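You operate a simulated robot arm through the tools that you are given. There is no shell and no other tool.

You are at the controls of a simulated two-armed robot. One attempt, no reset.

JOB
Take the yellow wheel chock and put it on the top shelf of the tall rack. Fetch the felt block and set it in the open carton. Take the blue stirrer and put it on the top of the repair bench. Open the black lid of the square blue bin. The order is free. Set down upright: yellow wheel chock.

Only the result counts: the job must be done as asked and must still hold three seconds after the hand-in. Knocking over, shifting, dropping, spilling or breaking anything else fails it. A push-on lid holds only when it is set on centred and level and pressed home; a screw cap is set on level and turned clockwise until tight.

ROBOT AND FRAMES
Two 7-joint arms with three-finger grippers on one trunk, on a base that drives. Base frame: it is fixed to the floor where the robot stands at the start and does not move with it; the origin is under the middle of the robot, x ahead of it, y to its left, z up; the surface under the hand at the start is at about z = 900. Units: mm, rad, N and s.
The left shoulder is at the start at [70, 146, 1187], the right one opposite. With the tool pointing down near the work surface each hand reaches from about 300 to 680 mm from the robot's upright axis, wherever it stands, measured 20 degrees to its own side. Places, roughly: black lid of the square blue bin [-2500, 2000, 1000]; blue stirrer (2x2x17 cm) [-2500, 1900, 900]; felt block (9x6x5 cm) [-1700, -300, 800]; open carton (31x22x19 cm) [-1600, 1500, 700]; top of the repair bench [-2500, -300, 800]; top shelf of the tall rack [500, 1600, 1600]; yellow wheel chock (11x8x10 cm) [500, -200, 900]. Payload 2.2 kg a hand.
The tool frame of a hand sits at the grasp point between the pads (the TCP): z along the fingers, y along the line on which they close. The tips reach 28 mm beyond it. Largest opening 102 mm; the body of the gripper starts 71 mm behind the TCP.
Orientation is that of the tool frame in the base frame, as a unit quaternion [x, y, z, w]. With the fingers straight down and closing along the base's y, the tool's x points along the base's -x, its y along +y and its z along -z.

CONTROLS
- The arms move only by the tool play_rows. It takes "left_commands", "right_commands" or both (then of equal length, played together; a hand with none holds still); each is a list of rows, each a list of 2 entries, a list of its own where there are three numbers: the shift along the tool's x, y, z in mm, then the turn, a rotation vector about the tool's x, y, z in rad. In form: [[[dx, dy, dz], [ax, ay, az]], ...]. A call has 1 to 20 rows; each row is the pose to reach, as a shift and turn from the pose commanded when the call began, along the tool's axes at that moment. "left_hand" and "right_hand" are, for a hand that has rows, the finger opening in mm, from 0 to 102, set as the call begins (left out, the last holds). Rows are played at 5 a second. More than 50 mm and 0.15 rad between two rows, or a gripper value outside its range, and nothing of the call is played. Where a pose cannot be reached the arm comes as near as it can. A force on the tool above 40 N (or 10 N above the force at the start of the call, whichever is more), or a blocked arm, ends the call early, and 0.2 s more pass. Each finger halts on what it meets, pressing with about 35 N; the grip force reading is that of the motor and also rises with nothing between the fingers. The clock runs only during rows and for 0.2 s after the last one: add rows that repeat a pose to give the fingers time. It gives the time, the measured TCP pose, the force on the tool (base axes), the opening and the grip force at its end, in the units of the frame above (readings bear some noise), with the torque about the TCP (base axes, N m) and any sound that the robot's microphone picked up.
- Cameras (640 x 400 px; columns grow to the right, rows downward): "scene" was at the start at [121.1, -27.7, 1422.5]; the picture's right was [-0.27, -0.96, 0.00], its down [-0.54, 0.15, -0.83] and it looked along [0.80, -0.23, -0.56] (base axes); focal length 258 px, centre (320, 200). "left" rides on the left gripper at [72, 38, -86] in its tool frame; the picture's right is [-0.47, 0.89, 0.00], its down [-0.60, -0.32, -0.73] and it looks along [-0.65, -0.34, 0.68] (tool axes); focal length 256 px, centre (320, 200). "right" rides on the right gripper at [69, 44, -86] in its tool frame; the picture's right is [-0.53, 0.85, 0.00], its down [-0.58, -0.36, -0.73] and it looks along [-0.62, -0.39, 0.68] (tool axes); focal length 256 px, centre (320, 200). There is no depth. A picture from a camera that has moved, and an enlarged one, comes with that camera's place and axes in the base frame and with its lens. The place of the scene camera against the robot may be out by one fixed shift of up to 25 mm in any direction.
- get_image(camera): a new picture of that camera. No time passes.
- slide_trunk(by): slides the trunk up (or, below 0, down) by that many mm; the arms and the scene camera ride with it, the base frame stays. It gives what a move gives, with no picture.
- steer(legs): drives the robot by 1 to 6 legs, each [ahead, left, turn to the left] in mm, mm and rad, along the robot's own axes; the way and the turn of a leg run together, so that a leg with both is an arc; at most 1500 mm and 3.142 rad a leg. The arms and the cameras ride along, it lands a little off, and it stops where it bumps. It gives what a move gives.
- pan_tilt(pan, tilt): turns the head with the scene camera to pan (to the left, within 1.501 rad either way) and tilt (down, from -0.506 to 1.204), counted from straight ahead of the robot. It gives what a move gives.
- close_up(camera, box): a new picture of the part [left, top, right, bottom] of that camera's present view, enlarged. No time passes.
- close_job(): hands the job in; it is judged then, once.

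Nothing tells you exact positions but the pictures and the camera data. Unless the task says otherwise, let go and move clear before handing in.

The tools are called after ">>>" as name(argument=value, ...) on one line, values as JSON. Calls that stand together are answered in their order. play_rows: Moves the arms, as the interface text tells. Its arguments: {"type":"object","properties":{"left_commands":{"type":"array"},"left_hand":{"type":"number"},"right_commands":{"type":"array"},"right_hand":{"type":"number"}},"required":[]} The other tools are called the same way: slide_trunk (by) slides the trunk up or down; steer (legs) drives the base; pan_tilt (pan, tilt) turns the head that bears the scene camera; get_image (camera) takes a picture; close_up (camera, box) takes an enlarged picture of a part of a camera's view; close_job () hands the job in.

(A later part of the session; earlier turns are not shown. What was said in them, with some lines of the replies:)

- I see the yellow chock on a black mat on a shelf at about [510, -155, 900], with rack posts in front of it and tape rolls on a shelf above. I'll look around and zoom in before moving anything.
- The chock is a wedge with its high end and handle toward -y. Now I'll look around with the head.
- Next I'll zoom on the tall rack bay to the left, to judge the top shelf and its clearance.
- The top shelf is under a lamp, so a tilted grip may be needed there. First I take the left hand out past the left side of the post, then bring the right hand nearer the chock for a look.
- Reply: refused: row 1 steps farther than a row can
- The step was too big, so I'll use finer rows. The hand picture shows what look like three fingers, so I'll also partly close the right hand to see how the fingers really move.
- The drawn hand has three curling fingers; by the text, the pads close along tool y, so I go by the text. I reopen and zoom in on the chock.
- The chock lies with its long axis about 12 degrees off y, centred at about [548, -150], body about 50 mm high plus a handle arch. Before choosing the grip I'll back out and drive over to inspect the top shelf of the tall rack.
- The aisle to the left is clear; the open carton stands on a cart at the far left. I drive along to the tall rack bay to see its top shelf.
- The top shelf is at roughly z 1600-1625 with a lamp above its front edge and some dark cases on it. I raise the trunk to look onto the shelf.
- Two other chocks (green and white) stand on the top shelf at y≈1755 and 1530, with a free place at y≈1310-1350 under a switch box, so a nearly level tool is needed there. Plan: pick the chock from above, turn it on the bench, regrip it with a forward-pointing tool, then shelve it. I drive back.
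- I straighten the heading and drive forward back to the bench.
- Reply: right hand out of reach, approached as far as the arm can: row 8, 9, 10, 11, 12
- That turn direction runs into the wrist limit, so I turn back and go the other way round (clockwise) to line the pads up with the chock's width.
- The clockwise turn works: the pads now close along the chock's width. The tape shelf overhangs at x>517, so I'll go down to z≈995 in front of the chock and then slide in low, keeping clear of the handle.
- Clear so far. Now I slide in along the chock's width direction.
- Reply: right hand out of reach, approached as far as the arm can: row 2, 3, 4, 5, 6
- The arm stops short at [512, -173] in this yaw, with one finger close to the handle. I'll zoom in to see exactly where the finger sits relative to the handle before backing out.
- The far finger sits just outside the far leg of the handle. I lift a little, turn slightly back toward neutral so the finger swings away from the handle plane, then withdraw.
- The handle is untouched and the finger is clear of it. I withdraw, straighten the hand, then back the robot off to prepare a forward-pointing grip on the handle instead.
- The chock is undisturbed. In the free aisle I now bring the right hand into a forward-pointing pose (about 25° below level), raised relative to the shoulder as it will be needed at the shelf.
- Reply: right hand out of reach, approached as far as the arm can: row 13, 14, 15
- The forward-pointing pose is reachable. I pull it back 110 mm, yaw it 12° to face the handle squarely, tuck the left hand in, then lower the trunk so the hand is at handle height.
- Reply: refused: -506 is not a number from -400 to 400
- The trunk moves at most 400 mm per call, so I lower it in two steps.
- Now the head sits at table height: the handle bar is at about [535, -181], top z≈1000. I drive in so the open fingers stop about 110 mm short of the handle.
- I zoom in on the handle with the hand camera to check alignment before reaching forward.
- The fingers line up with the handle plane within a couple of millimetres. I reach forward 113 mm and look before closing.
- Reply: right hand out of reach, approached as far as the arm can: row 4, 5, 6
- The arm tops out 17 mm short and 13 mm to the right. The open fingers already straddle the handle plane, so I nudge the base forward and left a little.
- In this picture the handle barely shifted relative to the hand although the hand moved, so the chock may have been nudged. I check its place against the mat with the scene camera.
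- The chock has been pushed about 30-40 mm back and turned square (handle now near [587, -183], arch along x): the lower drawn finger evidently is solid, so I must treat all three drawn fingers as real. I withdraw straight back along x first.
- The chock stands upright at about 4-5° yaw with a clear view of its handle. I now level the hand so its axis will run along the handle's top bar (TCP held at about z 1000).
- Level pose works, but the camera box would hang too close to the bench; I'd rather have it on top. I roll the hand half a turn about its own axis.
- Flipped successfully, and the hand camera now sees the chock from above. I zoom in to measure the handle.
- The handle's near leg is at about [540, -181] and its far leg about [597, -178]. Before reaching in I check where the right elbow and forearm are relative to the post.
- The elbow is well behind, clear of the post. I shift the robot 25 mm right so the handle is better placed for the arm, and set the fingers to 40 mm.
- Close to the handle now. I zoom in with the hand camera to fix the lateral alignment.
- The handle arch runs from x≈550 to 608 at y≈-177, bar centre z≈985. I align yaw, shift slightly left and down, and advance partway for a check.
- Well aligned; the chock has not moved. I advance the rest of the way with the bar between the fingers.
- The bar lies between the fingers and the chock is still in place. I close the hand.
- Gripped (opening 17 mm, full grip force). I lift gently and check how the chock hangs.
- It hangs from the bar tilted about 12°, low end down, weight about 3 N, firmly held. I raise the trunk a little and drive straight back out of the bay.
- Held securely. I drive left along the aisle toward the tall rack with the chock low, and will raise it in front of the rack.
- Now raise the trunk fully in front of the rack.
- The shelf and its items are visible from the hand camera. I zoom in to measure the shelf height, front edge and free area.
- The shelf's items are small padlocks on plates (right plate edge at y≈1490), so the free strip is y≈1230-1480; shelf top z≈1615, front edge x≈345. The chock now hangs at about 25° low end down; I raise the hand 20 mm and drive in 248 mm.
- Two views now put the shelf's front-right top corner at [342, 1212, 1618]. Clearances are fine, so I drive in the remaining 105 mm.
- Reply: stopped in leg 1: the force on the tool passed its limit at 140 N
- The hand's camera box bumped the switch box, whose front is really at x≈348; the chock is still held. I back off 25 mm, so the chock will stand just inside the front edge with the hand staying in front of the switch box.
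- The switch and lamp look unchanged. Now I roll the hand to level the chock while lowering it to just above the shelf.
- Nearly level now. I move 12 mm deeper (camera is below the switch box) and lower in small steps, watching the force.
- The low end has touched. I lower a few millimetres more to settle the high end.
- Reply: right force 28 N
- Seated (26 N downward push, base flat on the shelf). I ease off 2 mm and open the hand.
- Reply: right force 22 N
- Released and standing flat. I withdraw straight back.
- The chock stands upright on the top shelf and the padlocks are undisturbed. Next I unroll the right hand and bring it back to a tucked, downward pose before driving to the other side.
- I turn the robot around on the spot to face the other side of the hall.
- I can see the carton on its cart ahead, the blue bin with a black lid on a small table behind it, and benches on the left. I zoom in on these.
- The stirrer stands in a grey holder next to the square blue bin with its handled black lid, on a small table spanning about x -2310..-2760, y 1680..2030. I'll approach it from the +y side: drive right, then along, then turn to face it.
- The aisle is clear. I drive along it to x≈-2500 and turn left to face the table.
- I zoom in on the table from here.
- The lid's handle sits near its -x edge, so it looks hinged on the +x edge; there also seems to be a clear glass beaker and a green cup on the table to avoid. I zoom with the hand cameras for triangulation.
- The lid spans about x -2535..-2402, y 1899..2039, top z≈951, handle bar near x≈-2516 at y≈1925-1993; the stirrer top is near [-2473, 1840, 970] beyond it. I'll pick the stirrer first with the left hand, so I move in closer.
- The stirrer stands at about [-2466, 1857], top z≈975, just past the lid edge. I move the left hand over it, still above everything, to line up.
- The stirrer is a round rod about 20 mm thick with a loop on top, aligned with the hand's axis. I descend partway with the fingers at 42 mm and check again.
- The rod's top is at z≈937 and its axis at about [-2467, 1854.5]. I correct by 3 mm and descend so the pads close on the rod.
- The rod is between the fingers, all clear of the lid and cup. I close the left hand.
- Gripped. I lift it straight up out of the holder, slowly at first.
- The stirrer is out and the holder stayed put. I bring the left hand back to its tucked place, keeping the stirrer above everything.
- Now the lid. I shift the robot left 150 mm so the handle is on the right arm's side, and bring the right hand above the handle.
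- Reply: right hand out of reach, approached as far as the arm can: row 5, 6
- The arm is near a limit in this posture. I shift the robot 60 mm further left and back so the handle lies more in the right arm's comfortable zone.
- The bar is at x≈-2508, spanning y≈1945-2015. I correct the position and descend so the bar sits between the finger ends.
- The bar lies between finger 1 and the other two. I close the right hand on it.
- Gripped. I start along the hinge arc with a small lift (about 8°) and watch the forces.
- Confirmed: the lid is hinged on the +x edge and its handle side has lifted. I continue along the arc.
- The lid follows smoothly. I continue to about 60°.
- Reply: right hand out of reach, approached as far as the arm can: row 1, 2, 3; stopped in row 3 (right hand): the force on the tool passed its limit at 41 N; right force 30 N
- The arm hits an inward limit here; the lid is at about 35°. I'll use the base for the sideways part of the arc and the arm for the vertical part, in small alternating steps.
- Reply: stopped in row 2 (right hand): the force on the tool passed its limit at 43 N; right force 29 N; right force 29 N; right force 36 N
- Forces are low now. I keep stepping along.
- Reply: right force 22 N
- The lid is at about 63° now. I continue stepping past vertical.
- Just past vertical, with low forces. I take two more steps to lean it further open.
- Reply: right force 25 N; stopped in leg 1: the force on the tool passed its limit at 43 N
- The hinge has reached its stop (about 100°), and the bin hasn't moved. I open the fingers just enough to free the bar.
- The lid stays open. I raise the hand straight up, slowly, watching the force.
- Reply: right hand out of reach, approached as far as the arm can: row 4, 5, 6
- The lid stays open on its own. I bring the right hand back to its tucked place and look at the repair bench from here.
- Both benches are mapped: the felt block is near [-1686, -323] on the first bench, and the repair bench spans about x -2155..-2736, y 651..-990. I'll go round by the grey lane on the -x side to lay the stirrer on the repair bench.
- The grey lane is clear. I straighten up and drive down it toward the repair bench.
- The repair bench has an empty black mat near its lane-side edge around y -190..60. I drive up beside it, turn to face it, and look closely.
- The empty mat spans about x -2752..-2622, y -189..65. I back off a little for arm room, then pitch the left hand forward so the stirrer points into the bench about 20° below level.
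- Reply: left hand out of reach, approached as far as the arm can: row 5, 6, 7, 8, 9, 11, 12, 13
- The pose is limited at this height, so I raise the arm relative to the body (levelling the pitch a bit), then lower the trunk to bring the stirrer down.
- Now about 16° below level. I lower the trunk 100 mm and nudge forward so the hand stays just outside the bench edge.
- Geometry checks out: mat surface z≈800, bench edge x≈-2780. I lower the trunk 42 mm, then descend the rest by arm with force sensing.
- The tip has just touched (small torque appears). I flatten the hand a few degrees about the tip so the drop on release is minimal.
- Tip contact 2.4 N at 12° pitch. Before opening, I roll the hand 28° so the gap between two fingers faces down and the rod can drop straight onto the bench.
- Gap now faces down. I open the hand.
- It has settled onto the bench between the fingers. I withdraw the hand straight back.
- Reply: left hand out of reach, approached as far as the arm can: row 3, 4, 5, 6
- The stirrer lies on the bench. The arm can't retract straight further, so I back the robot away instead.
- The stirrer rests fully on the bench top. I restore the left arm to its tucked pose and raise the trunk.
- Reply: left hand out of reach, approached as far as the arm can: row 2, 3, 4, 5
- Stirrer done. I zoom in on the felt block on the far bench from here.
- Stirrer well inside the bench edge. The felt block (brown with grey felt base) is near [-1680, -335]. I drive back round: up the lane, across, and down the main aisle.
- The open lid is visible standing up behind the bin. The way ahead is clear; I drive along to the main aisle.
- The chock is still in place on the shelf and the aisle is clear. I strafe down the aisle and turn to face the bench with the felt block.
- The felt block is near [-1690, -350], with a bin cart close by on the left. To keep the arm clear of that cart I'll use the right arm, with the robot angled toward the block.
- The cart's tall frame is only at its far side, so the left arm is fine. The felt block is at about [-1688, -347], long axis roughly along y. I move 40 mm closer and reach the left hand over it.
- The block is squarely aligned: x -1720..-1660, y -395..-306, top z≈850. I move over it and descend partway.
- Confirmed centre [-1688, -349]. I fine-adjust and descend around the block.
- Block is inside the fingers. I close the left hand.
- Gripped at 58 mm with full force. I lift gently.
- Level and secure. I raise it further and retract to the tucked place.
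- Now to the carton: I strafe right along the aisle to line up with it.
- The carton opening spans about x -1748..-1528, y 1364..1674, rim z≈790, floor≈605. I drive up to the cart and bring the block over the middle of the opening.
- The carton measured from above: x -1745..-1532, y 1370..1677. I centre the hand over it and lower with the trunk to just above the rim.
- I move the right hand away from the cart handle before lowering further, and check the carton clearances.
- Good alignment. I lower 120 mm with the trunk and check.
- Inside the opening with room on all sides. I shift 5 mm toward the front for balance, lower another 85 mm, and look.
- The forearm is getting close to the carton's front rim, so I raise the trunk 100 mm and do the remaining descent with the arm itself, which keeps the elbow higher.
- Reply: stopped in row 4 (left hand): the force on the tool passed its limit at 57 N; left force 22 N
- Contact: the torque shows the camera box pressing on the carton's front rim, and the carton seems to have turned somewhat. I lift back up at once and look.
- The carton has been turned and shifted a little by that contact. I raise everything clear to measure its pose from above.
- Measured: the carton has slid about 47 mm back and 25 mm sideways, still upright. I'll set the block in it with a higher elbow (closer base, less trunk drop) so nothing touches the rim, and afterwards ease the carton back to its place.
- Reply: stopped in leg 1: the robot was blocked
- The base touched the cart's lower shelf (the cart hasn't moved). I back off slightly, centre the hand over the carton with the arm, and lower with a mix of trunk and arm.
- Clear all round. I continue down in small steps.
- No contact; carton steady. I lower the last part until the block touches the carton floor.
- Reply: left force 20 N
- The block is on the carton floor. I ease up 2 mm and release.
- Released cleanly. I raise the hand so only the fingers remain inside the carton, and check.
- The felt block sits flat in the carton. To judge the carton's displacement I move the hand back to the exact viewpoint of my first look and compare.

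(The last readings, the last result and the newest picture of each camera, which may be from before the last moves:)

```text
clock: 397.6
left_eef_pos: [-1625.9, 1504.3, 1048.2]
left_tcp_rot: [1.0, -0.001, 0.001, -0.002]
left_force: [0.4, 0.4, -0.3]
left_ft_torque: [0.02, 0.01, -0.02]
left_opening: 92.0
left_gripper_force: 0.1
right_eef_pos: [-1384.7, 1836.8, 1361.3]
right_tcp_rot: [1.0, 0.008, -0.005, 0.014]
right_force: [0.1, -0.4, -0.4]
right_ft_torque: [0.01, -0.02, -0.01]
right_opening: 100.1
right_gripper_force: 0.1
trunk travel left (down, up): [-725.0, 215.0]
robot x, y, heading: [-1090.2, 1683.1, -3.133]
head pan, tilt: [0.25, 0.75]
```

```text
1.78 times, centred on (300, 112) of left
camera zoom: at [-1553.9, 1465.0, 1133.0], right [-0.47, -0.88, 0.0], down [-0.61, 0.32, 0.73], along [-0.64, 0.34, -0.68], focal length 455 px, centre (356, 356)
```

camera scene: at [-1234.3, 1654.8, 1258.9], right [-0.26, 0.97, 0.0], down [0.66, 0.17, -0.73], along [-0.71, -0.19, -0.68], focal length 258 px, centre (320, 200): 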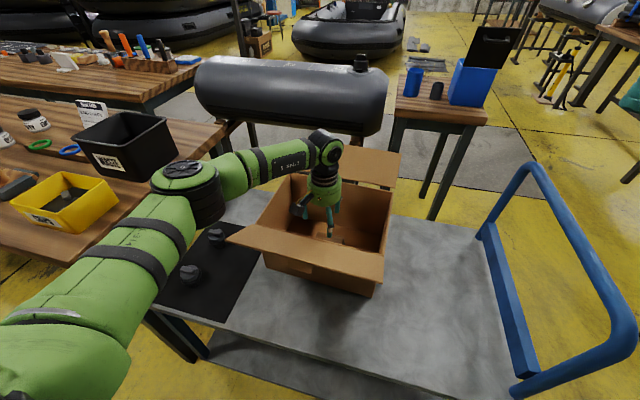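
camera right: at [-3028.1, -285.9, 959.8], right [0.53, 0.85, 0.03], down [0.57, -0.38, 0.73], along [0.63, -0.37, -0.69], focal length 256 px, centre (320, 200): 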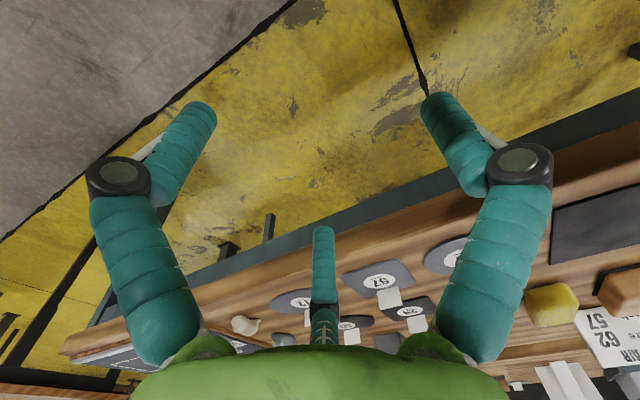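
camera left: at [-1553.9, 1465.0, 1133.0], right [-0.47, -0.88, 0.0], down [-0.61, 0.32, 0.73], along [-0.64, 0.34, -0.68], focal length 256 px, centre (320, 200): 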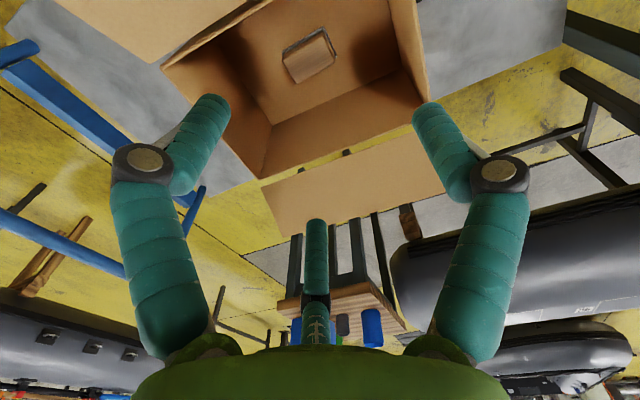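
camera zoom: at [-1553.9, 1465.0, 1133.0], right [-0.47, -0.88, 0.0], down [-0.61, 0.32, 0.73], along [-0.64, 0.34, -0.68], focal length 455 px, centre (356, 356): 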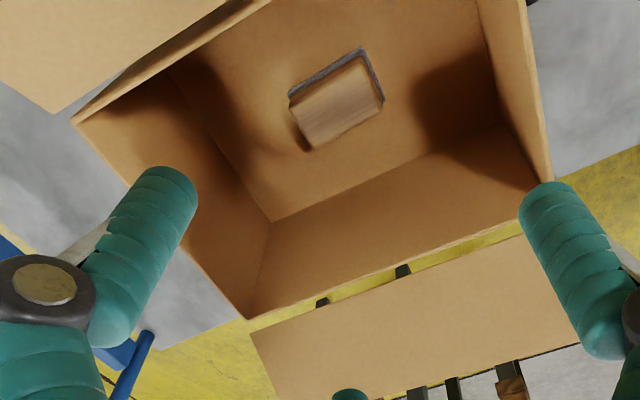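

Compared with my first look, the carton is displaced by about 29 mm in -x and 25 mm in +y, with hardly any rotation. I'll nudge it back gently using the fingers inside the walls.

>>> play_rows(left_commands=[[[-7, -8, 38], [0, 0, 0]], [[-14, -16, 76], [0, 0, 0]], [[-19, -23, 114], [0, 0, 0]], [[-19, -23, 151], [0, 0, 0]], [[-19, -23, 151], [0, 0, 0]]])

>>> slide_trunk(by=-150)

>>> get_image(camera="left")

>>> close_up(camera="scene", box=[200, 130, 424, 270])

```text
clock: 398.8
left_eef_pos: [-1645.3, 1530.2, 896.7]
left_tcp_rot: [1.0, -0.001, 0.0, -0.002]
left_force: [0.3, 0.2, 0.7]
left_ft_torque: [-0.01, -0.01, -0.01]
left_opening: 92.0
left_gripper_force: 0.0
right_eef_pos: [-1384.3, 1836.4, 1362.4]
right_tcp_rot: [1.0, 0.007, -0.005, 0.013]
right_force: [-0.3, -0.1, -1.2]
right_ft_torque: [-0.01, -0.04, 0.0]
right_opening: 100.0
right_gripper_force: 0.0
trunk travel left (down, up): [-725.0, 215.0]
robot x, y, heading: [-1090.0, 1682.5, -3.13]
head pan, tilt: [0.25, 0.75]
```

```text
clock: 400.6
left_eef_pos: [-1644.6, 1529.5, 746.4]
left_tcp_rot: [1.0, -0.001, 0.001, -0.002]
left_force: [0.7, -0.5, 0.5]
left_ft_torque: [-0.01, -0.01, 0.0]
left_opening: 92.1
left_gripper_force: 0.2
right_eef_pos: [-1384.5, 1835.5, 1211.8]
right_tcp_rot: [1.0, 0.007, -0.005, 0.013]
right_force: [0.7, -0.7, -0.2]
right_ft_torque: [-0.01, 0.0, 0.01]
right_opening: 99.9
right_gripper_force: 0.1
trunk travel left (down, up): [-575.0, 365.0]
robot x, y, heading: [-1091.1, 1677.9, -3.127]
head pan, tilt: [0.25, 0.75]
```

```text
taken
camera left: at [-1572.5, 1490.7, 831.5], right [-0.47, -0.88, 0.0], down [-0.6, 0.32, 0.73], along [-0.65, 0.34, -0.68], focal length 256 px, centre (320, 200)
```

left: 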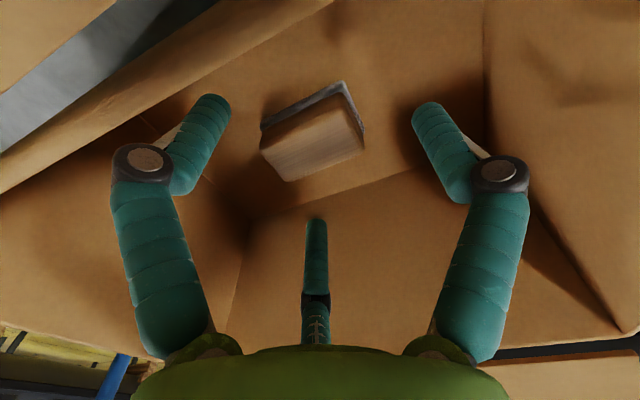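

```text
2.86 times, centred on (312, 200) of scene
camera zoom: at [-1233.8, 1654.8, 1259.0], right [-0.26, 0.97, 0.0], down [0.66, 0.17, -0.73], along [-0.71, -0.19, -0.68], focal length 739 px, centre (343, 200)
```

zoom: 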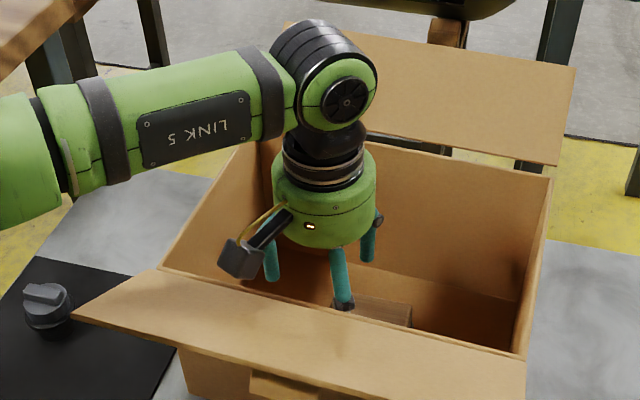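

>>> play_rows(left_commands=[[[8, 0, 0], [0, 0, 0]], [[16, 0, 0], [0, 0, 0]], [[24, 0, 0], [0, 0, 0]], [[32, 0, 0], [0, 0, 0]], [[40, 0, 0], [0, 0, 0]]])

>>> close_up(camera="scene", box=[200, 130, 424, 270])

```text
clock: 401.8
left_eef_pos: [-1604.4, 1530.0, 747.4]
left_tcp_rot: [1.0, -0.001, 0.001, -0.003]
left_force: [-0.8, -0.7, -0.5]
left_ft_torque: [0.03, -0.01, 0.03]
left_opening: 91.4
left_gripper_force: 0.0
right_eef_pos: [-1383.4, 1836.4, 1211.5]
right_tcp_rot: [1.0, 0.008, -0.005, 0.014]
right_force: [0.0, -0.8, -0.2]
right_ft_torque: [0.02, 0.0, 0.0]
right_opening: 100.2
right_gripper_force: 0.1
trunk travel left (down, up): [-575.0, 365.0]
robot x, y, heading: [-1089.2, 1681.1, -3.13]
head pan, tilt: [0.25, 0.75]
```

```text
2.86 times, centred on (312, 200) of scene
camera zoom: at [-1234.0, 1654.7, 1258.9], right [-0.26, 0.97, 0.0], down [0.66, 0.17, -0.73], along [-0.71, -0.19, -0.68], focal length 739 px, centre (343, 200)
```

zoom: 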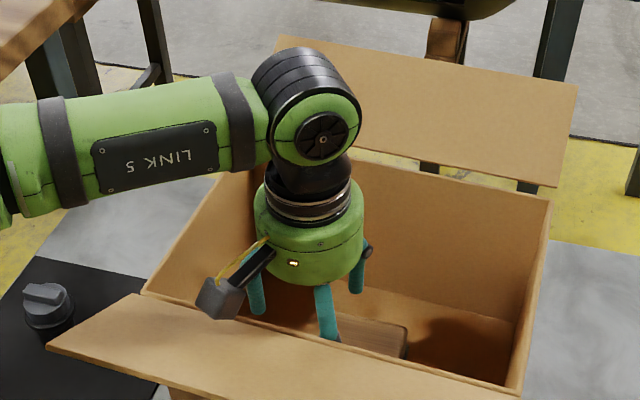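

The carton slid toward the robot by about 30 mm as wanted. Now I centre the hand and nudge the left wall by about 25 mm.

>>> play_rows(left_commands=[[[-12, 0, 0], [0, 0, 0]], [[-25, 0, 0], [0, 0, 0]], [[-38, 0, 0], [0, 0, 0]], [[-38, 12, 0], [0, 0, 0]], [[-38, 24, 0], [0, 0, 0]], [[-38, 36, 0], [0, 0, 0]], [[-38, 46, 0], [0, 0, 0]], [[-38, 54, 0], [0, 0, 0]], [[-38, 62, 0], [0, 0, 0]]])

>>> close_up(camera="scene", box=[200, 130, 424, 270])

```text
clock: 403.8
left_eef_pos: [-1643.3, 1469.7, 746.9]
left_tcp_rot: [1.0, -0.002, 0.001, -0.002]
left_force: [0.8, 1.2, 0.8]
left_ft_torque: [-0.09, -0.03, 0.02]
left_opening: 90.8
left_gripper_force: 0.0
right_eef_pos: [-1384.8, 1836.1, 1210.9]
right_tcp_rot: [1.0, 0.009, -0.005, 0.012]
right_force: [0.0, -0.4, -0.5]
right_ft_torque: [0.02, -0.01, 0.0]
right_opening: 100.0
right_gripper_force: 0.2
trunk travel left (down, up): [-575.0, 365.0]
robot x, y, heading: [-1088.8, 1676.3, -3.128]
head pan, tilt: [0.25, 0.75]
```

```text
2.86 times, centred on (312, 200) of scene
camera zoom: at [-1233.8, 1655.0, 1258.9], right [-0.26, 0.97, 0.0], down [0.66, 0.17, -0.73], along [-0.71, -0.19, -0.68], focal length 739 px, centre (343, 200)
```

zoom: 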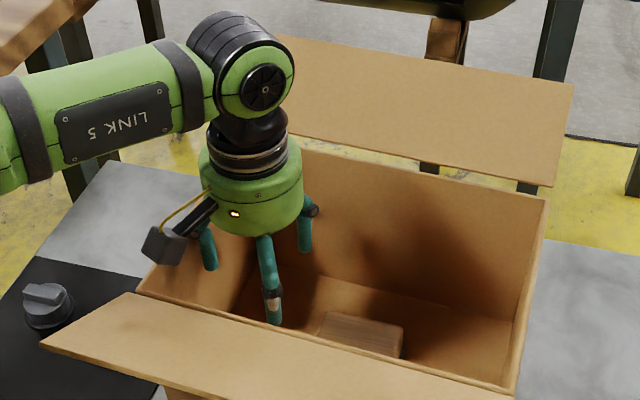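

>>> play_rows(left_commands=[[[0, 6, 0], [0, 0, 0]], [[0, 12, 0], [0, 0, 0]], [[0, 17, 0], [0, 0, 0]], [[0, 20, 0], [0, 0, 0]]])

>>> play_rows(left_commands=[[[0, -20, 0], [0, 0, 0]], [[0, -40, 0], [0, 0, 0]], [[0, -55, 0], [0, 0, 0]]])

>>> slide_trunk(by=150)

>>> play_rows(left_commands=[[[5, 0, -38], [0, 0, 0]], [[10, 0, -76], [0, 0, 0]], [[15, 0, -114], [0, 0, 0]], [[17, 0, -152], [0, 0, 0]], [[17, 0, -152], [0, 0, 0]]])

>>> get_image(camera="left")

>>> close_up(camera="left", box=[120, 0, 480, 225])

```text
clock: 404.8
left_eef_pos: [-1642.8, 1447.9, 745.3]
left_tcp_rot: [1.0, -0.001, 0.0, -0.002]
left_force: [0.3, 1.7, 0.1]
left_ft_torque: [-0.03, 0.01, 0.02]
left_opening: 91.4
left_gripper_force: 0.0
right_eef_pos: [-1384.2, 1836.5, 1212.7]
right_tcp_rot: [1.0, 0.009, -0.005, 0.013]
right_force: [0.7, 0.1, 0.0]
right_ft_torque: [-0.01, -0.02, 0.0]
right_opening: 100.2
right_gripper_force: 0.1
trunk travel left (down, up): [-575.0, 365.0]
robot x, y, heading: [-1091.0, 1681.6, -3.131]
head pan, tilt: [0.25, 0.75]
```

```text
clock: 405.6
left_eef_pos: [-1642.5, 1503.9, 748.5]
left_tcp_rot: [1.0, -0.001, 0.001, -0.003]
left_force: [0.1, -0.8, -0.9]
left_ft_torque: [0.01, -0.02, -0.02]
left_opening: 92.1
left_gripper_force: 0.1
right_eef_pos: [-1384.6, 1836.0, 1212.7]
right_tcp_rot: [1.0, 0.008, -0.005, 0.013]
right_force: [-0.2, 0.4, -0.2]
right_ft_torque: [-0.01, 0.01, 0.01]
right_opening: 99.7
right_gripper_force: 0.0
trunk travel left (down, up): [-575.0, 365.0]
robot x, y, heading: [-1092.3, 1683.7, -3.133]
head pan, tilt: [0.25, 0.75]
```

```text
clock: 407.3
left_eef_pos: [-1642.5, 1504.1, 897.7]
left_tcp_rot: [1.0, -0.001, 0.001, -0.001]
left_force: [-0.1, 0.2, -0.1]
left_ft_torque: [0.01, 0.02, 0.03]
left_opening: 92.1
left_gripper_force: 0.0
right_eef_pos: [-1384.0, 1835.5, 1361.8]
right_tcp_rot: [1.0, 0.008, -0.005, 0.013]
right_force: [-0.5, 0.2, 0.7]
right_ft_torque: [0.01, -0.03, 0.02]
right_opening: 100.2
right_gripper_force: 0.0
trunk travel left (down, up): [-725.0, 215.0]
robot x, y, heading: [-1092.2, 1681.1, -3.134]
head pan, tilt: [0.25, 0.75]
```

```text
clock: 408.5
left_eef_pos: [-1625.2, 1502.6, 1049.0]
left_tcp_rot: [1.0, 0.0, 0.001, -0.001]
left_force: [-0.8, 0.8, -0.6]
left_ft_torque: [-0.02, 0.02, 0.0]
left_opening: 91.9
left_gripper_force: 0.0
right_eef_pos: [-1385.0, 1836.6, 1362.8]
right_tcp_rot: [1.0, 0.008, -0.005, 0.014]
right_force: [-0.5, -0.2, -0.5]
right_ft_torque: [0.0, 0.0, 0.0]
right_opening: 100.2
right_gripper_force: 0.1
trunk travel left (down, up): [-725.0, 215.0]
robot x, y, heading: [-1089.9, 1682.9, -3.13]
head pan, tilt: [0.25, 0.75]
```

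```text
taken
camera left: at [-1553.7, 1462.4, 1133.9], right [-0.47, -0.88, -0.01], down [-0.6, 0.32, 0.73], along [-0.65, 0.34, -0.68], focal length 256 px, centre (320, 200)
```

left: 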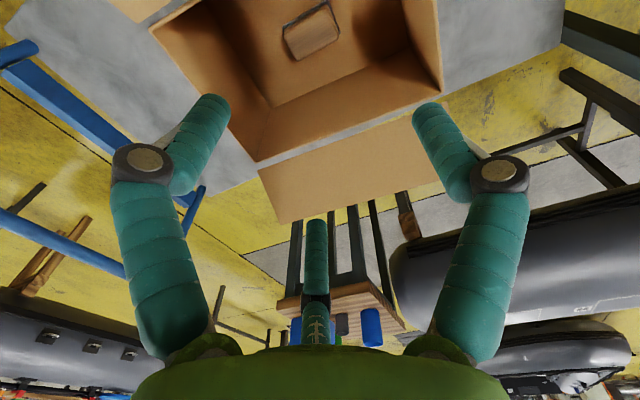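

```text
1.78 times, centred on (300, 112) of left
camera zoom: at [-1553.7, 1462.4, 1133.9], right [-0.47, -0.88, -0.01], down [-0.6, 0.32, 0.73], along [-0.65, 0.34, -0.68], focal length 455 px, centre (356, 356)
```

zoom: 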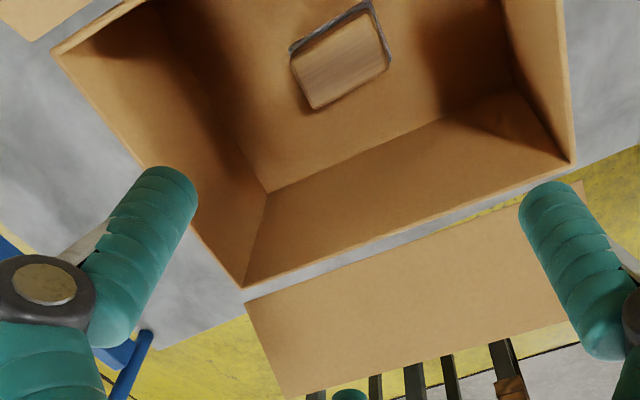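

The carton is back within about a centimetre of where it stood (turned by only ~3-4°), with the felt block flat inside. I withdraw the left arm and back away for a final check.

>>> play_rows(left_commands=[[[0, 0, -45], [0, 0, 0]], [[0, 0, -90], [0, 0, 0]], [[30, 0, -130], [0, 0, 0]], [[70, 0, -150], [0, 0, 0]], [[110, 5, -150], [0, 0, 0]], [[150, 12, -150], [0, 0, 0]], [[190, 20, -150], [0, 0, 0]], [[230, 28, -150], [0, 0, 0]], [[270, 36, -150], [0, 0, 0]], [[300, 44, -150], [0, 0, 0]]])

>>> steer(legs=[[-400, 0, 0]])

>>> pan_tilt(pan=0.1, tilt=0.6)

>>> get_image(camera="scene")

>>> close_up(camera="scene", box=[200, 160, 392, 280])

>>> close_up(camera="scene", box=[320, 80, 448, 160])

```text
clock: 410.7
left_eef_pos: [-1324.4, 1459.8, 1198.5]
left_tcp_rot: [1.0, -0.001, 0.0, -0.004]
left_force: [-0.5, 0.1, 0.3]
left_ft_torque: [-0.01, 0.0, 0.01]
left_opening: 92.1
left_gripper_force: 0.1
right_eef_pos: [-1382.8, 1836.4, 1362.9]
right_tcp_rot: [1.0, 0.008, -0.007, 0.013]
right_force: [-1.0, -0.7, 0.4]
right_ft_torque: [-0.02, 0.03, 0.03]
right_opening: 100.1
right_gripper_force: 0.1
trunk travel left (down, up): [-725.0, 215.0]
robot x, y, heading: [-1089.9, 1680.1, -3.134]
head pan, tilt: [0.25, 0.75]
```

```text
clock: 413.2
left_eef_pos: [-928.5, 1463.8, 1198.5]
left_tcp_rot: [1.0, -0.001, 0.002, -0.002]
left_force: [0.1, -0.3, 0.1]
left_ft_torque: [0.02, -0.03, 0.0]
left_opening: 91.8
left_gripper_force: 0.0
right_eef_pos: [-986.6, 1841.0, 1361.7]
right_tcp_rot: [1.0, 0.008, -0.004, 0.013]
right_force: [-0.4, 0.4, 0.3]
right_ft_torque: [0.0, -0.02, -0.02]
right_opening: 99.9
right_gripper_force: 0.1
trunk travel left (down, up): [-725.0, 215.0]
robot x, y, heading: [-691.3, 1683.2, -3.126]
head pan, tilt: [0.25, 0.75]
```

```text
clock: 413.9
left_eef_pos: [-927.2, 1463.5, 1198.4]
left_tcp_rot: [1.0, -0.001, 0.001, -0.003]
left_force: [0.2, 0.3, 0.4]
left_ft_torque: [0.03, 0.0, -0.01]
left_opening: 92.1
left_gripper_force: 0.1
right_eef_pos: [-984.6, 1840.3, 1362.2]
right_tcp_rot: [1.0, 0.007, -0.005, 0.013]
right_force: [-0.3, -0.8, 0.2]
right_ft_torque: [-0.01, 0.04, 0.01]
right_opening: 100.0
right_gripper_force: 0.1
trunk travel left (down, up): [-725.0, 215.0]
robot x, y, heading: [-685.8, 1683.0, -3.131]
head pan, tilt: [0.099, 0.6]
```

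```text
taken
camera scene: at [-842.2, 1670.3, 1421.8], right [-0.11, 0.99, 0.0], down [0.56, 0.06, -0.82], along [-0.82, -0.09, -0.57], focal length 258 px, centre (320, 200)
```

scene: 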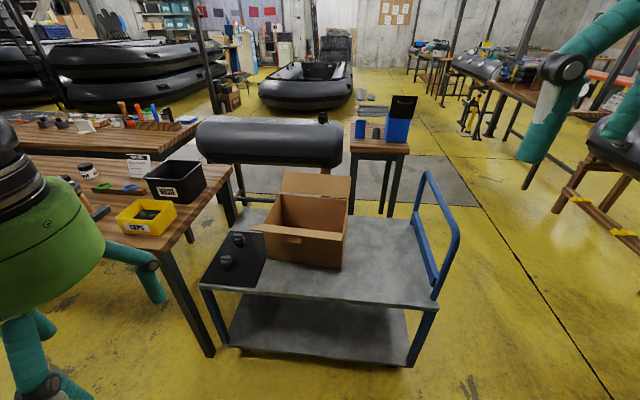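

```text
3.33 times, centred on (296, 220) of scene
camera zoom: at [-842.2, 1670.3, 1421.8], right [-0.11, 0.99, 0.0], down [0.56, 0.06, -0.82], along [-0.82, -0.09, -0.57], focal length 862 px, centre (400, 133)
```

zoom: 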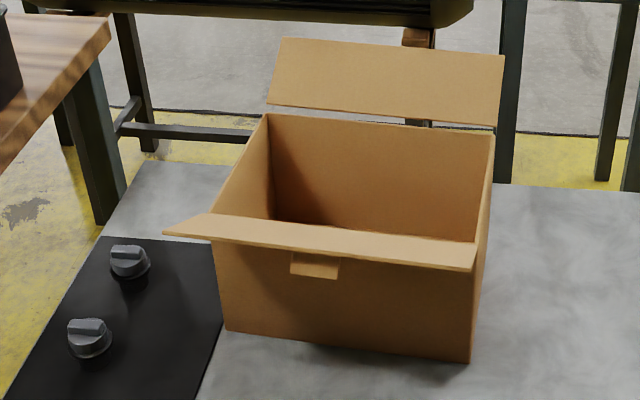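

```text
5.00 times, centred on (384, 120) of scene
camera zoom: at [-842.2, 1670.3, 1421.8], right [-0.11, 0.99, 0.0], down [0.56, 0.06, -0.82], along [-0.82, -0.09, -0.57], focal length 1293 px, centre (0, 600)
```

zoom: 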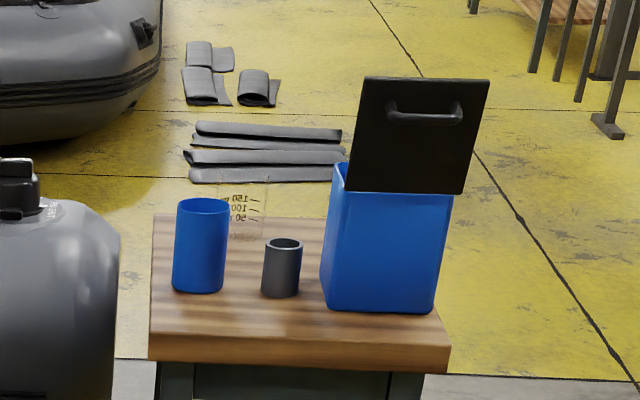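

Everything stands: the lid is open, holder, cup and beaker untouched, block in carton. The carton's front-left corner is still ~25 mm back (turned ~3.5°), so I make one small corrective nudge at its left front with the closed fingers.

>>> steer(legs=[[395, 0, 0]])

>>> play_rows(left_commands=[[[-40, 0, 0], [0, 0, 0]], [[-80, 0, 0], [0, 0, 0]], [[-120, 5, 10], [0, 0, 0]], [[-160, 10, 30], [0, 0, 0]], [[-200, 15, 60], [0, 0, 0]], [[-240, 20, 90], [0, 0, 0]], [[-275, 25, 125], [0, 0, 0]], [[-300, 28, 165], [0, 0, 0]], [[-315, 30, 210], [0, 0, 0]], [[-320, 30, 250], [0, 0, 0]], [[-320, 30, 250], [0, 0, 0]]], left_hand=20)

>>> get_image(camera="left")

>>> get_image(camera="scene")

```text
clock: 416.3
left_eef_pos: [-1308.4, 1459.3, 1198.9]
left_tcp_rot: [1.0, 0.0, 0.0, -0.003]
left_force: [0.0, -0.4, -1.4]
left_ft_torque: [0.06, 0.04, -0.01]
left_opening: 92.0
left_gripper_force: 0.0
right_eef_pos: [-1367.4, 1836.2, 1363.9]
right_tcp_rot: [1.0, 0.01, -0.006, 0.014]
right_force: [-0.4, 0.6, -0.1]
right_ft_torque: [-0.01, 0.02, 0.03]
right_opening: 100.2
right_gripper_force: 0.1
trunk travel left (down, up): [-725.0, 215.0]
robot x, y, heading: [-1071.7, 1679.1, -3.129]
head pan, tilt: [0.099, 0.6]
```

```text
refused: row 5 steps farther than a row can; nothing moved
```

```text
taken
camera left: at [-1236.3, 1419.8, 1283.0], right [-0.46, -0.89, 0.0], down [-0.6, 0.31, 0.73], along [-0.65, 0.34, -0.68], focal length 256 px, centre (320, 200)
```

left: 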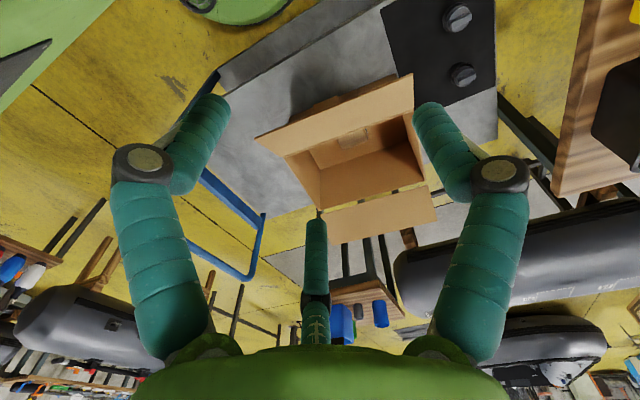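

```text
taken
camera scene: at [-1225.2, 1665.7, 1422.0], right [-0.11, 0.99, 0.0], down [0.56, 0.06, -0.83], along [-0.82, -0.09, -0.56], focal length 258 px, centre (320, 200)
```

scene: 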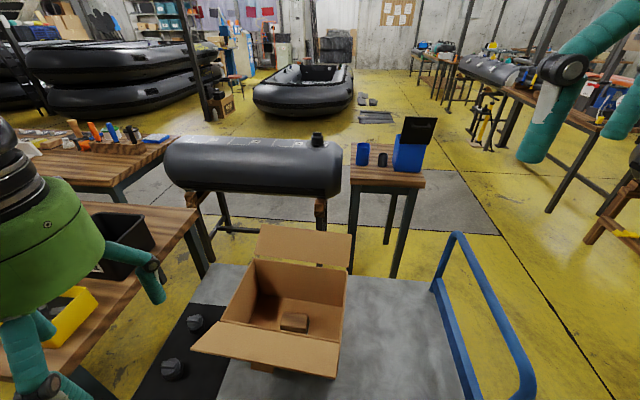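

I redo that reach with smaller steps.

>>> play_rows(left_commands=[[[-40, 0, 0], [0, 0, 0]], [[-80, 0, 0], [0, 0, 0]], [[-120, 5, 5], [0, 0, 0]], [[-160, 10, 15], [0, 0, 0]], [[-200, 15, 30], [0, 0, 0]], [[-235, 20, 55], [0, 0, 0]], [[-265, 24, 85], [0, 0, 0]], [[-290, 27, 120], [0, 0, 0]], [[-310, 30, 155], [0, 0, 0]], [[-325, 30, 195], [0, 0, 0]], [[-333, 30, 240], [0, 0, 0]], [[-333, 30, 280], [0, 0, 0]], [[-333, 30, 302], [0, 0, 0]], [[-333, 30, 302], [0, 0, 0]]], left_hand=20)

>>> get_image(camera="left")

>>> get_image(camera="scene")

```text
clock: 419.3
left_eef_pos: [-1640.8, 1430.1, 894.8]
left_tcp_rot: [1.0, 0.0, 0.001, -0.002]
left_force: [0.1, 1.0, -0.9]
left_ft_torque: [0.06, 0.05, 0.0]
left_opening: 20.1
left_gripper_force: 0.1
right_eef_pos: [-1370.3, 1835.6, 1361.7]
right_tcp_rot: [1.0, 0.01, -0.005, 0.013]
right_force: [0.3, -0.2, 0.0]
right_ft_torque: [0.02, -0.01, 0.06]
right_opening: 100.1
right_gripper_force: 0.0
trunk travel left (down, up): [-725.0, 215.0]
robot x, y, heading: [-1075.5, 1677.9, -3.129]
head pan, tilt: [0.099, 0.6]
```

```text
taken
camera left: at [-1569.6, 1391.3, 980.0], right [-0.46, -0.89, 0.0], down [-0.6, 0.31, 0.73], along [-0.65, 0.34, -0.68], focal length 256 px, centre (320, 200)
```

left: 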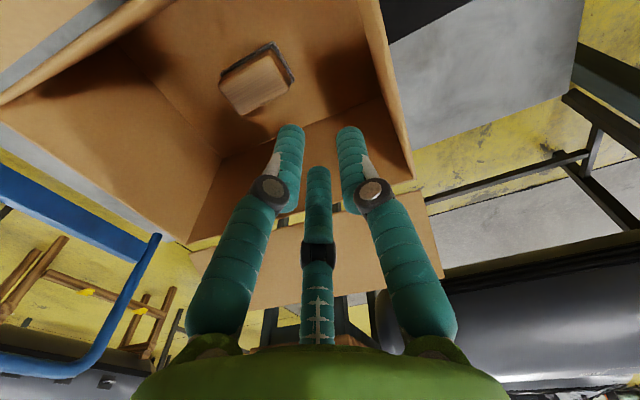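

```text
taken
camera scene: at [-1226.8, 1665.8, 1421.8], right [-0.11, 0.99, 0.0], down [0.56, 0.06, -0.83], along [-0.82, -0.09, -0.56], focal length 258 px, centre (320, 200)
```

scene: 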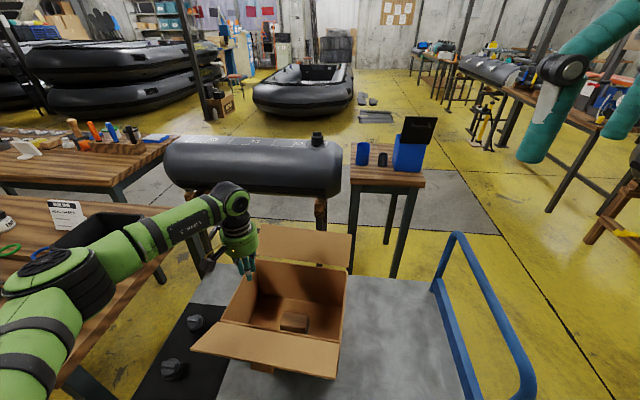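

Clear on all sides. I lower the closed fingers into the carton's left front area.

>>> slide_trunk(by=-150)

>>> get_image(camera="left")

>>> close_up(camera="scene", box=[160, 120, 384, 260])

```text
clock: 421.1
left_eef_pos: [-1642.6, 1430.8, 746.4]
left_tcp_rot: [1.0, -0.001, 0.001, -0.003]
left_force: [0.3, -0.7, 1.2]
left_ft_torque: [-0.03, -0.03, 0.01]
left_opening: 19.8
left_gripper_force: 0.1
right_eef_pos: [-1370.2, 1835.7, 1213.7]
right_tcp_rot: [1.0, 0.01, -0.005, 0.013]
right_force: [-0.5, 0.1, -0.9]
right_ft_torque: [0.02, 0.03, 0.02]
right_opening: 99.8
right_gripper_force: 0.1
trunk travel left (down, up): [-575.0, 365.0]
robot x, y, heading: [-1072.2, 1676.9, -3.131]
head pan, tilt: [0.099, 0.6]
```

```text
taken
camera left: at [-1569.5, 1391.4, 830.5], right [-0.46, -0.89, 0.0], down [-0.61, 0.31, 0.73], along [-0.65, 0.34, -0.68], focal length 256 px, centre (320, 200)
```

left: 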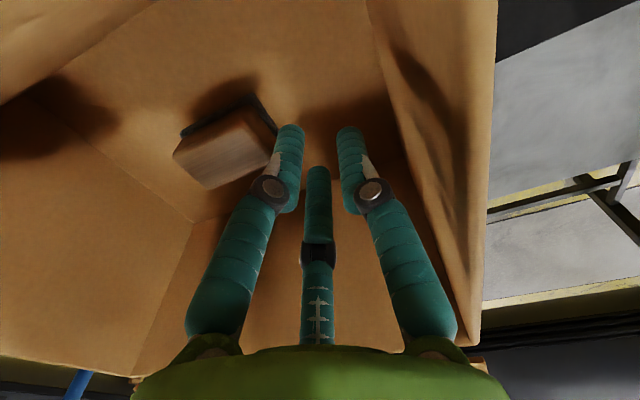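

```text
2.86 times, centred on (272, 190) of scene
camera zoom: at [-1226.7, 1665.7, 1271.8], right [-0.11, 0.99, 0.0], down [0.56, 0.06, -0.83], along [-0.82, -0.09, -0.56], focal length 739 px, centre (457, 229)
```

zoom: 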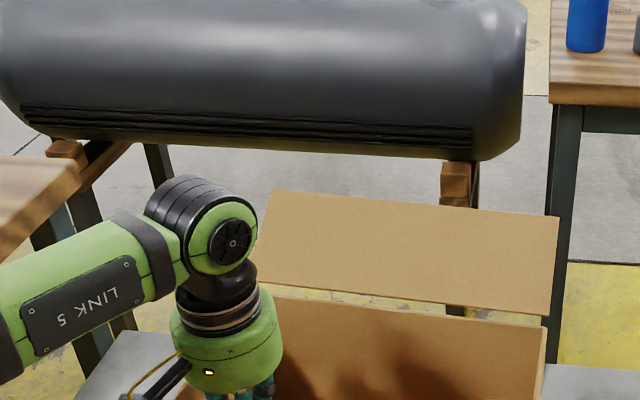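

>>> play_rows(left_commands=[[[10, 0, 0], [0, 0, 0]], [[20, 0, 0], [0, 0, 0]], [[30, 0, 0], [0, 0, 0]], [[40, 0, 0], [0, 0, 0]]])

>>> pan_tilt(pan=0.25, tilt=0.75)

>>> close_up(camera="scene", box=[200, 130, 424, 270])

```text
clock: 422.1
left_eef_pos: [-1603.5, 1430.7, 747.1]
left_tcp_rot: [1.0, 0.0, 0.002, -0.003]
left_force: [0.5, -0.5, 0.5]
left_ft_torque: [0.03, 0.02, 0.03]
left_opening: 19.7
left_gripper_force: 0.1
right_eef_pos: [-1368.9, 1835.3, 1211.7]
right_tcp_rot: [1.0, 0.01, -0.004, 0.013]
right_force: [-0.1, 1.3, -1.0]
right_ft_torque: [-0.01, 0.03, 0.02]
right_opening: 99.7
right_gripper_force: 0.1
trunk travel left (down, up): [-575.0, 365.0]
robot x, y, heading: [-1074.5, 1680.9, -3.135]
head pan, tilt: [0.099, 0.6]
```

```text
clock: 422.8
left_eef_pos: [-1602.2, 1430.6, 746.7]
left_tcp_rot: [1.0, 0.0, 0.0, -0.003]
left_force: [-0.5, -0.2, -0.3]
left_ft_torque: [0.01, -0.01, 0.01]
left_opening: 19.9
left_gripper_force: 0.1
right_eef_pos: [-1368.8, 1835.6, 1212.0]
right_tcp_rot: [1.0, 0.01, -0.005, 0.013]
right_force: [-0.2, 1.1, -0.3]
right_ft_torque: [0.01, -0.02, -0.02]
right_opening: 99.9
right_gripper_force: 0.0
trunk travel left (down, up): [-575.0, 365.0]
robot x, y, heading: [-1072.0, 1678.0, -3.127]
head pan, tilt: [0.25, 0.75]
```

```text
2.86 times, centred on (312, 200) of scene
camera zoom: at [-1219.2, 1654.2, 1258.9], right [-0.26, 0.97, 0.0], down [0.66, 0.18, -0.73], along [-0.71, -0.19, -0.68], focal length 739 px, centre (343, 200)
```

zoom: 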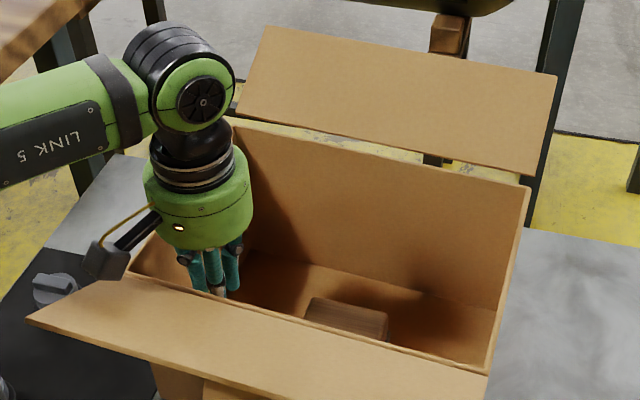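

>>> play_rows(left_commands=[[[5, 0, 0], [0, 0, 0]], [[10, 0, 0], [0, 0, 0]], [[14, 0, 0], [0, 0, 0]], [[14, 0, 0], [0, 0, 0]]])

>>> close_up(camera="scene", box=[200, 130, 424, 270])

```text
clock: 423.8
left_eef_pos: [-1588.9, 1431.4, 745.4]
left_tcp_rot: [1.0, 0.0, 0.001, -0.003]
left_force: [0.0, -0.8, 0.8]
left_ft_torque: [0.0, 0.01, 0.0]
left_opening: 20.0
left_gripper_force: 0.2
right_eef_pos: [-1369.7, 1835.1, 1212.4]
right_tcp_rot: [1.0, 0.009, -0.005, 0.013]
right_force: [-0.7, 0.4, 0.0]
right_ft_torque: [-0.01, 0.01, 0.0]
right_opening: 99.8
right_gripper_force: 0.0
trunk travel left (down, up): [-575.0, 365.0]
robot x, y, heading: [-1079.2, 1682.7, -3.127]
head pan, tilt: [0.25, 0.75]
```

```text
2.86 times, centred on (312, 200) of scene
camera zoom: at [-1219.1, 1654.1, 1258.9], right [-0.26, 0.97, 0.0], down [0.66, 0.18, -0.73], along [-0.71, -0.19, -0.68], focal length 739 px, centre (343, 200)
```

zoom: 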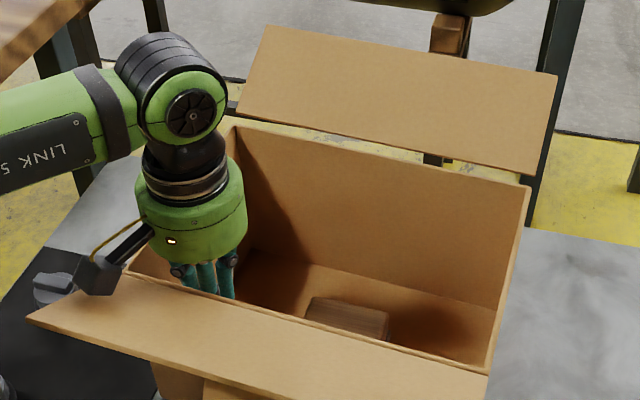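

>>> play_rows(left_commands=[[[4, 0, 0], [0, 0, 0]], [[8, 0, 0], [0, 0, 0]], [[12, 0, 0], [0, 0, 0]], [[12, 0, 0], [0, 0, 0]]])

>>> close_up(camera="scene", box=[200, 130, 424, 270])

```text
clock: 424.8
left_eef_pos: [-1575.3, 1430.1, 746.4]
left_tcp_rot: [1.0, 0.0, 0.001, -0.003]
left_force: [-0.6, 0.3, 1.9]
left_ft_torque: [0.03, -0.11, 0.03]
left_opening: 19.7
left_gripper_force: 0.2
right_eef_pos: [-1369.7, 1837.3, 1212.6]
right_tcp_rot: [1.0, 0.01, -0.005, 0.012]
right_force: [0.4, 0.2, 0.1]
right_ft_torque: [-0.04, 0.0, 0.0]
right_opening: 99.9
right_gripper_force: 0.0
trunk travel left (down, up): [-575.0, 365.0]
robot x, y, heading: [-1072.0, 1677.3, -3.13]
head pan, tilt: [0.25, 0.75]
```

```text
2.86 times, centred on (312, 200) of scene
camera zoom: at [-1219.3, 1654.1, 1258.9], right [-0.26, 0.97, 0.0], down [0.66, 0.18, -0.73], along [-0.71, -0.19, -0.68], focal length 739 px, centre (343, 200)
```

zoom: 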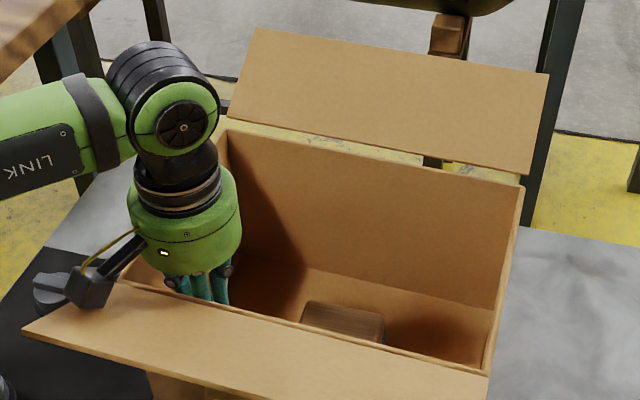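

It is turning as intended. A few millimetres more, then I lift out and re-measure.

>>> play_rows(left_commands=[[[4, 0, 0], [0, 0, 0]], [[8, 0, 0], [0, 0, 0]], [[8, 0, 0], [0, 0, 0]]])

>>> play_rows(left_commands=[[[-15, -5, 0], [0, 0, 0]], [[-35, -10, 0], [0, 0, 0]], [[-55, -15, 0], [0, 0, 0]]])

>>> slide_trunk(by=150)

>>> play_rows(left_commands=[[[0, 0, -40], [0, 0, 0]], [[0, 0, -80], [0, 0, 0]], [[20, -10, -120], [0, 0, 0]], [[55, -10, -145], [0, 0, 0]], [[95, -10, -160], [0, 0, 0]], [[135, -5, -175], [0, 0, 0]], [[175, 0, -190], [0, 0, 0]], [[215, 0, -200], [0, 0, 0]], [[255, 0, -210], [0, 0, 0]]])

>>> pan_tilt(pan=0.1, tilt=0.6)

>>> get_image(camera="scene")

```text
clock: 425.6
left_eef_pos: [-1568.3, 1430.2, 745.8]
left_tcp_rot: [1.0, -0.001, 0.0, -0.002]
left_force: [-1.1, 0.8, -0.1]
left_ft_torque: [0.02, -0.04, 0.01]
left_opening: 19.5
left_gripper_force: 0.0
right_eef_pos: [-1370.6, 1835.1, 1213.5]
right_tcp_rot: [1.0, 0.009, -0.005, 0.013]
right_force: [-0.2, 0.0, 0.6]
right_ft_torque: [0.05, 0.0, 0.0]
right_opening: 99.8
right_gripper_force: 0.0
trunk travel left (down, up): [-575.0, 365.0]
robot x, y, heading: [-1075.0, 1679.8, -3.127]
head pan, tilt: [0.25, 0.75]
```

```text
clock: 426.4
left_eef_pos: [-1624.3, 1447.3, 745.7]
left_tcp_rot: [1.0, 0.0, 0.001, -0.002]
left_force: [-0.1, 0.7, -0.5]
left_ft_torque: [-0.01, -0.03, -0.05]
left_opening: 20.0
left_gripper_force: 0.0
right_eef_pos: [-1370.5, 1835.9, 1211.2]
right_tcp_rot: [1.0, 0.01, -0.005, 0.014]
right_force: [1.2, -0.1, 0.0]
right_ft_torque: [-0.03, -0.02, 0.04]
right_opening: 99.7
right_gripper_force: 0.1
trunk travel left (down, up): [-575.0, 365.0]
robot x, y, heading: [-1073.8, 1684.3, -3.13]
head pan, tilt: [0.25, 0.75]
```

```text
clock: 428.1
left_eef_pos: [-1623.7, 1447.3, 895.6]
left_tcp_rot: [1.0, 0.0, 0.001, -0.002]
left_force: [0.2, 0.1, 0.4]
left_ft_torque: [0.0, -0.01, 0.03]
left_opening: 20.0
left_gripper_force: 0.1
right_eef_pos: [-1369.9, 1834.8, 1363.6]
right_tcp_rot: [1.0, 0.01, -0.004, 0.013]
right_force: [0.2, 0.2, 0.4]
right_ft_torque: [0.01, 0.01, 0.01]
right_opening: 100.3
right_gripper_force: 0.1
trunk travel left (down, up): [-725.0, 215.0]
robot x, y, heading: [-1073.8, 1677.4, -3.127]
head pan, tilt: [0.25, 0.75]
```

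```text
clock: 430.1
left_eef_pos: [-1368.7, 1446.8, 1107.4]
left_tcp_rot: [1.0, 0.0, 0.0, -0.002]
left_force: [0.8, -0.8, 0.0]
left_ft_torque: [-0.01, 0.02, -0.02]
left_opening: 20.0
left_gripper_force: 0.1
right_eef_pos: [-1368.0, 1835.4, 1363.0]
right_tcp_rot: [1.0, 0.01, -0.006, 0.014]
right_force: [-0.1, 0.2, -0.2]
right_ft_torque: [0.02, -0.01, 0.01]
right_opening: 100.0
right_gripper_force: 0.1
trunk travel left (down, up): [-725.0, 215.0]
robot x, y, heading: [-1077.6, 1678.6, -3.131]
head pan, tilt: [0.25, 0.75]
```

```text
clock: 430.8
left_eef_pos: [-1371.3, 1447.3, 1106.7]
left_tcp_rot: [1.0, 0.001, 0.001, -0.002]
left_force: [0.6, 0.6, 0.8]
left_ft_torque: [-0.02, 0.04, 0.03]
left_opening: 20.2
left_gripper_force: 0.0
right_eef_pos: [-1369.7, 1834.9, 1361.9]
right_tcp_rot: [1.0, 0.01, -0.004, 0.013]
right_force: [-0.1, 0.2, -0.1]
right_ft_torque: [0.0, 0.02, 0.0]
right_opening: 100.0
right_gripper_force: 0.0
trunk travel left (down, up): [-725.0, 215.0]
robot x, y, heading: [-1075.7, 1680.8, -3.129]
head pan, tilt: [0.099, 0.6]
```

```text
taken
camera scene: at [-1226.7, 1665.6, 1421.7], right [-0.11, 0.99, 0.0], down [0.56, 0.06, -0.82], along [-0.82, -0.09, -0.57], focal length 258 px, centre (320, 200)
```

scene: 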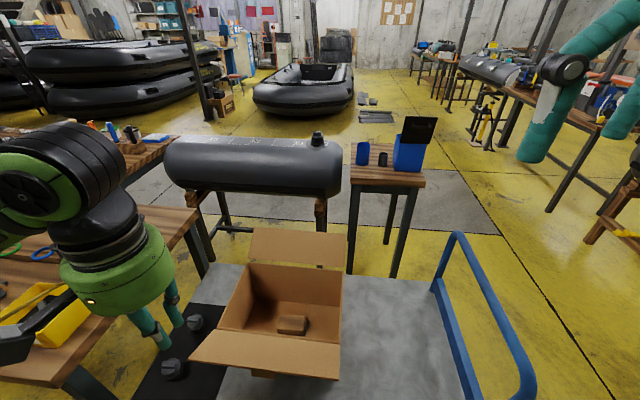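

The carton now matches its original place to within a few millimetres, with the felt block inside. I back away from the cart for the final state.

>>> steer(legs=[[-400, 0, 0]])

>>> get_image(camera="scene")

>>> close_up(camera="scene", box=[200, 160, 392, 280])

```text
clock: 433.3
left_eef_pos: [-977.3, 1451.6, 1105.8]
left_tcp_rot: [1.0, -0.001, 0.002, -0.002]
left_force: [-0.8, -0.3, 0.0]
left_ft_torque: [0.01, -0.01, 0.01]
left_opening: 20.1
left_gripper_force: 0.2
right_eef_pos: [-976.5, 1840.3, 1362.2]
right_tcp_rot: [1.0, 0.009, -0.005, 0.014]
right_force: [-0.3, 0.7, -0.4]
right_ft_torque: [0.0, -0.02, -0.01]
right_opening: 99.6
right_gripper_force: 0.1
trunk travel left (down, up): [-725.0, 215.0]
robot x, y, heading: [-681.2, 1685.5, -3.133]
head pan, tilt: [0.099, 0.6]
```

```text
taken
camera scene: at [-833.0, 1670.5, 1421.6], right [-0.11, 0.99, 0.0], down [0.56, 0.06, -0.82], along [-0.82, -0.09, -0.57], focal length 258 px, centre (320, 200)
```

scene: 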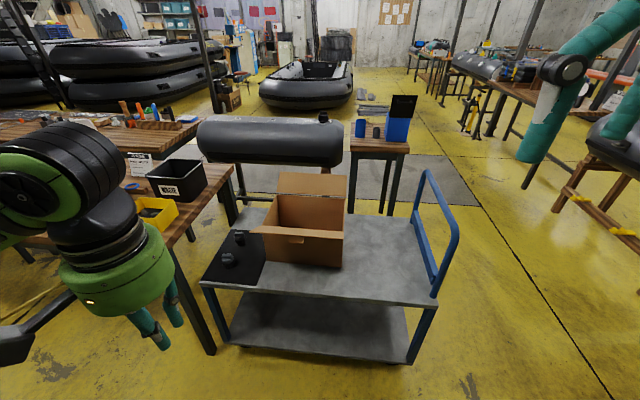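

```text
3.33 times, centred on (296, 220) of scene
camera zoom: at [-833.0, 1670.5, 1421.6], right [-0.11, 0.99, 0.0], down [0.56, 0.06, -0.82], along [-0.82, -0.09, -0.57], focal length 862 px, centre (400, 133)
```

zoom: 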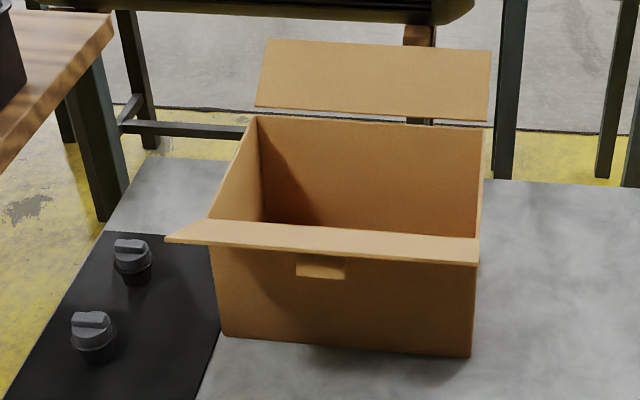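

Last check before handing in:

- **Yellow wheel chock:** upright on the top shelf when I last saw it, as I drove back down the aisle.
- **Felt block:** flat in the open carton. I knocked the carton out of place earlier and have moved it back to within about 7 mm.
- **Blue stirrer:** lying on the repair bench when I left it.
- **Bin lid:** still standing open in the latest picture.

Both hands are empty and clear, so I hand the job in.

>>> close_job()

```text
The job is handed in.
```

I carried out all four tasks and handed the job in; the hand-in gave no verdict.

- **Yellow wheel chock:** it stands upright on the top shelf of the tall rack, just right of the padlocks. I last saw it there while driving back down the aisle.
- **Felt block:** it lies flat on the floor of the open carton.
- **Blue stirrer:** it lies on the repair bench, at one end of the black mat. I have not looked at it again since leaving that bench.
- **Black lid:** it stands open on its own, slightly past vertical. The cup, holder and beaker beside the bin look undisturbed.

Four contacts along the way could count against the result:

- **Carton:** my arm pushed it about 40 mm while I was lowering the block. I nudged it back to within about 7 mm of where it stood, with no visible turn left.
- **Switch box on the rack:** the hand bumped it hard (about 140 N) while I was placing the chock. The lamp stayed lit and the switch looked unchanged.
- **Cart:** the robot base touched the cart under the carton once. The cart did not appear to move.
- **Chock on the bench:** the fingers pushed it 30–40 mm along the bench before I gripped it.
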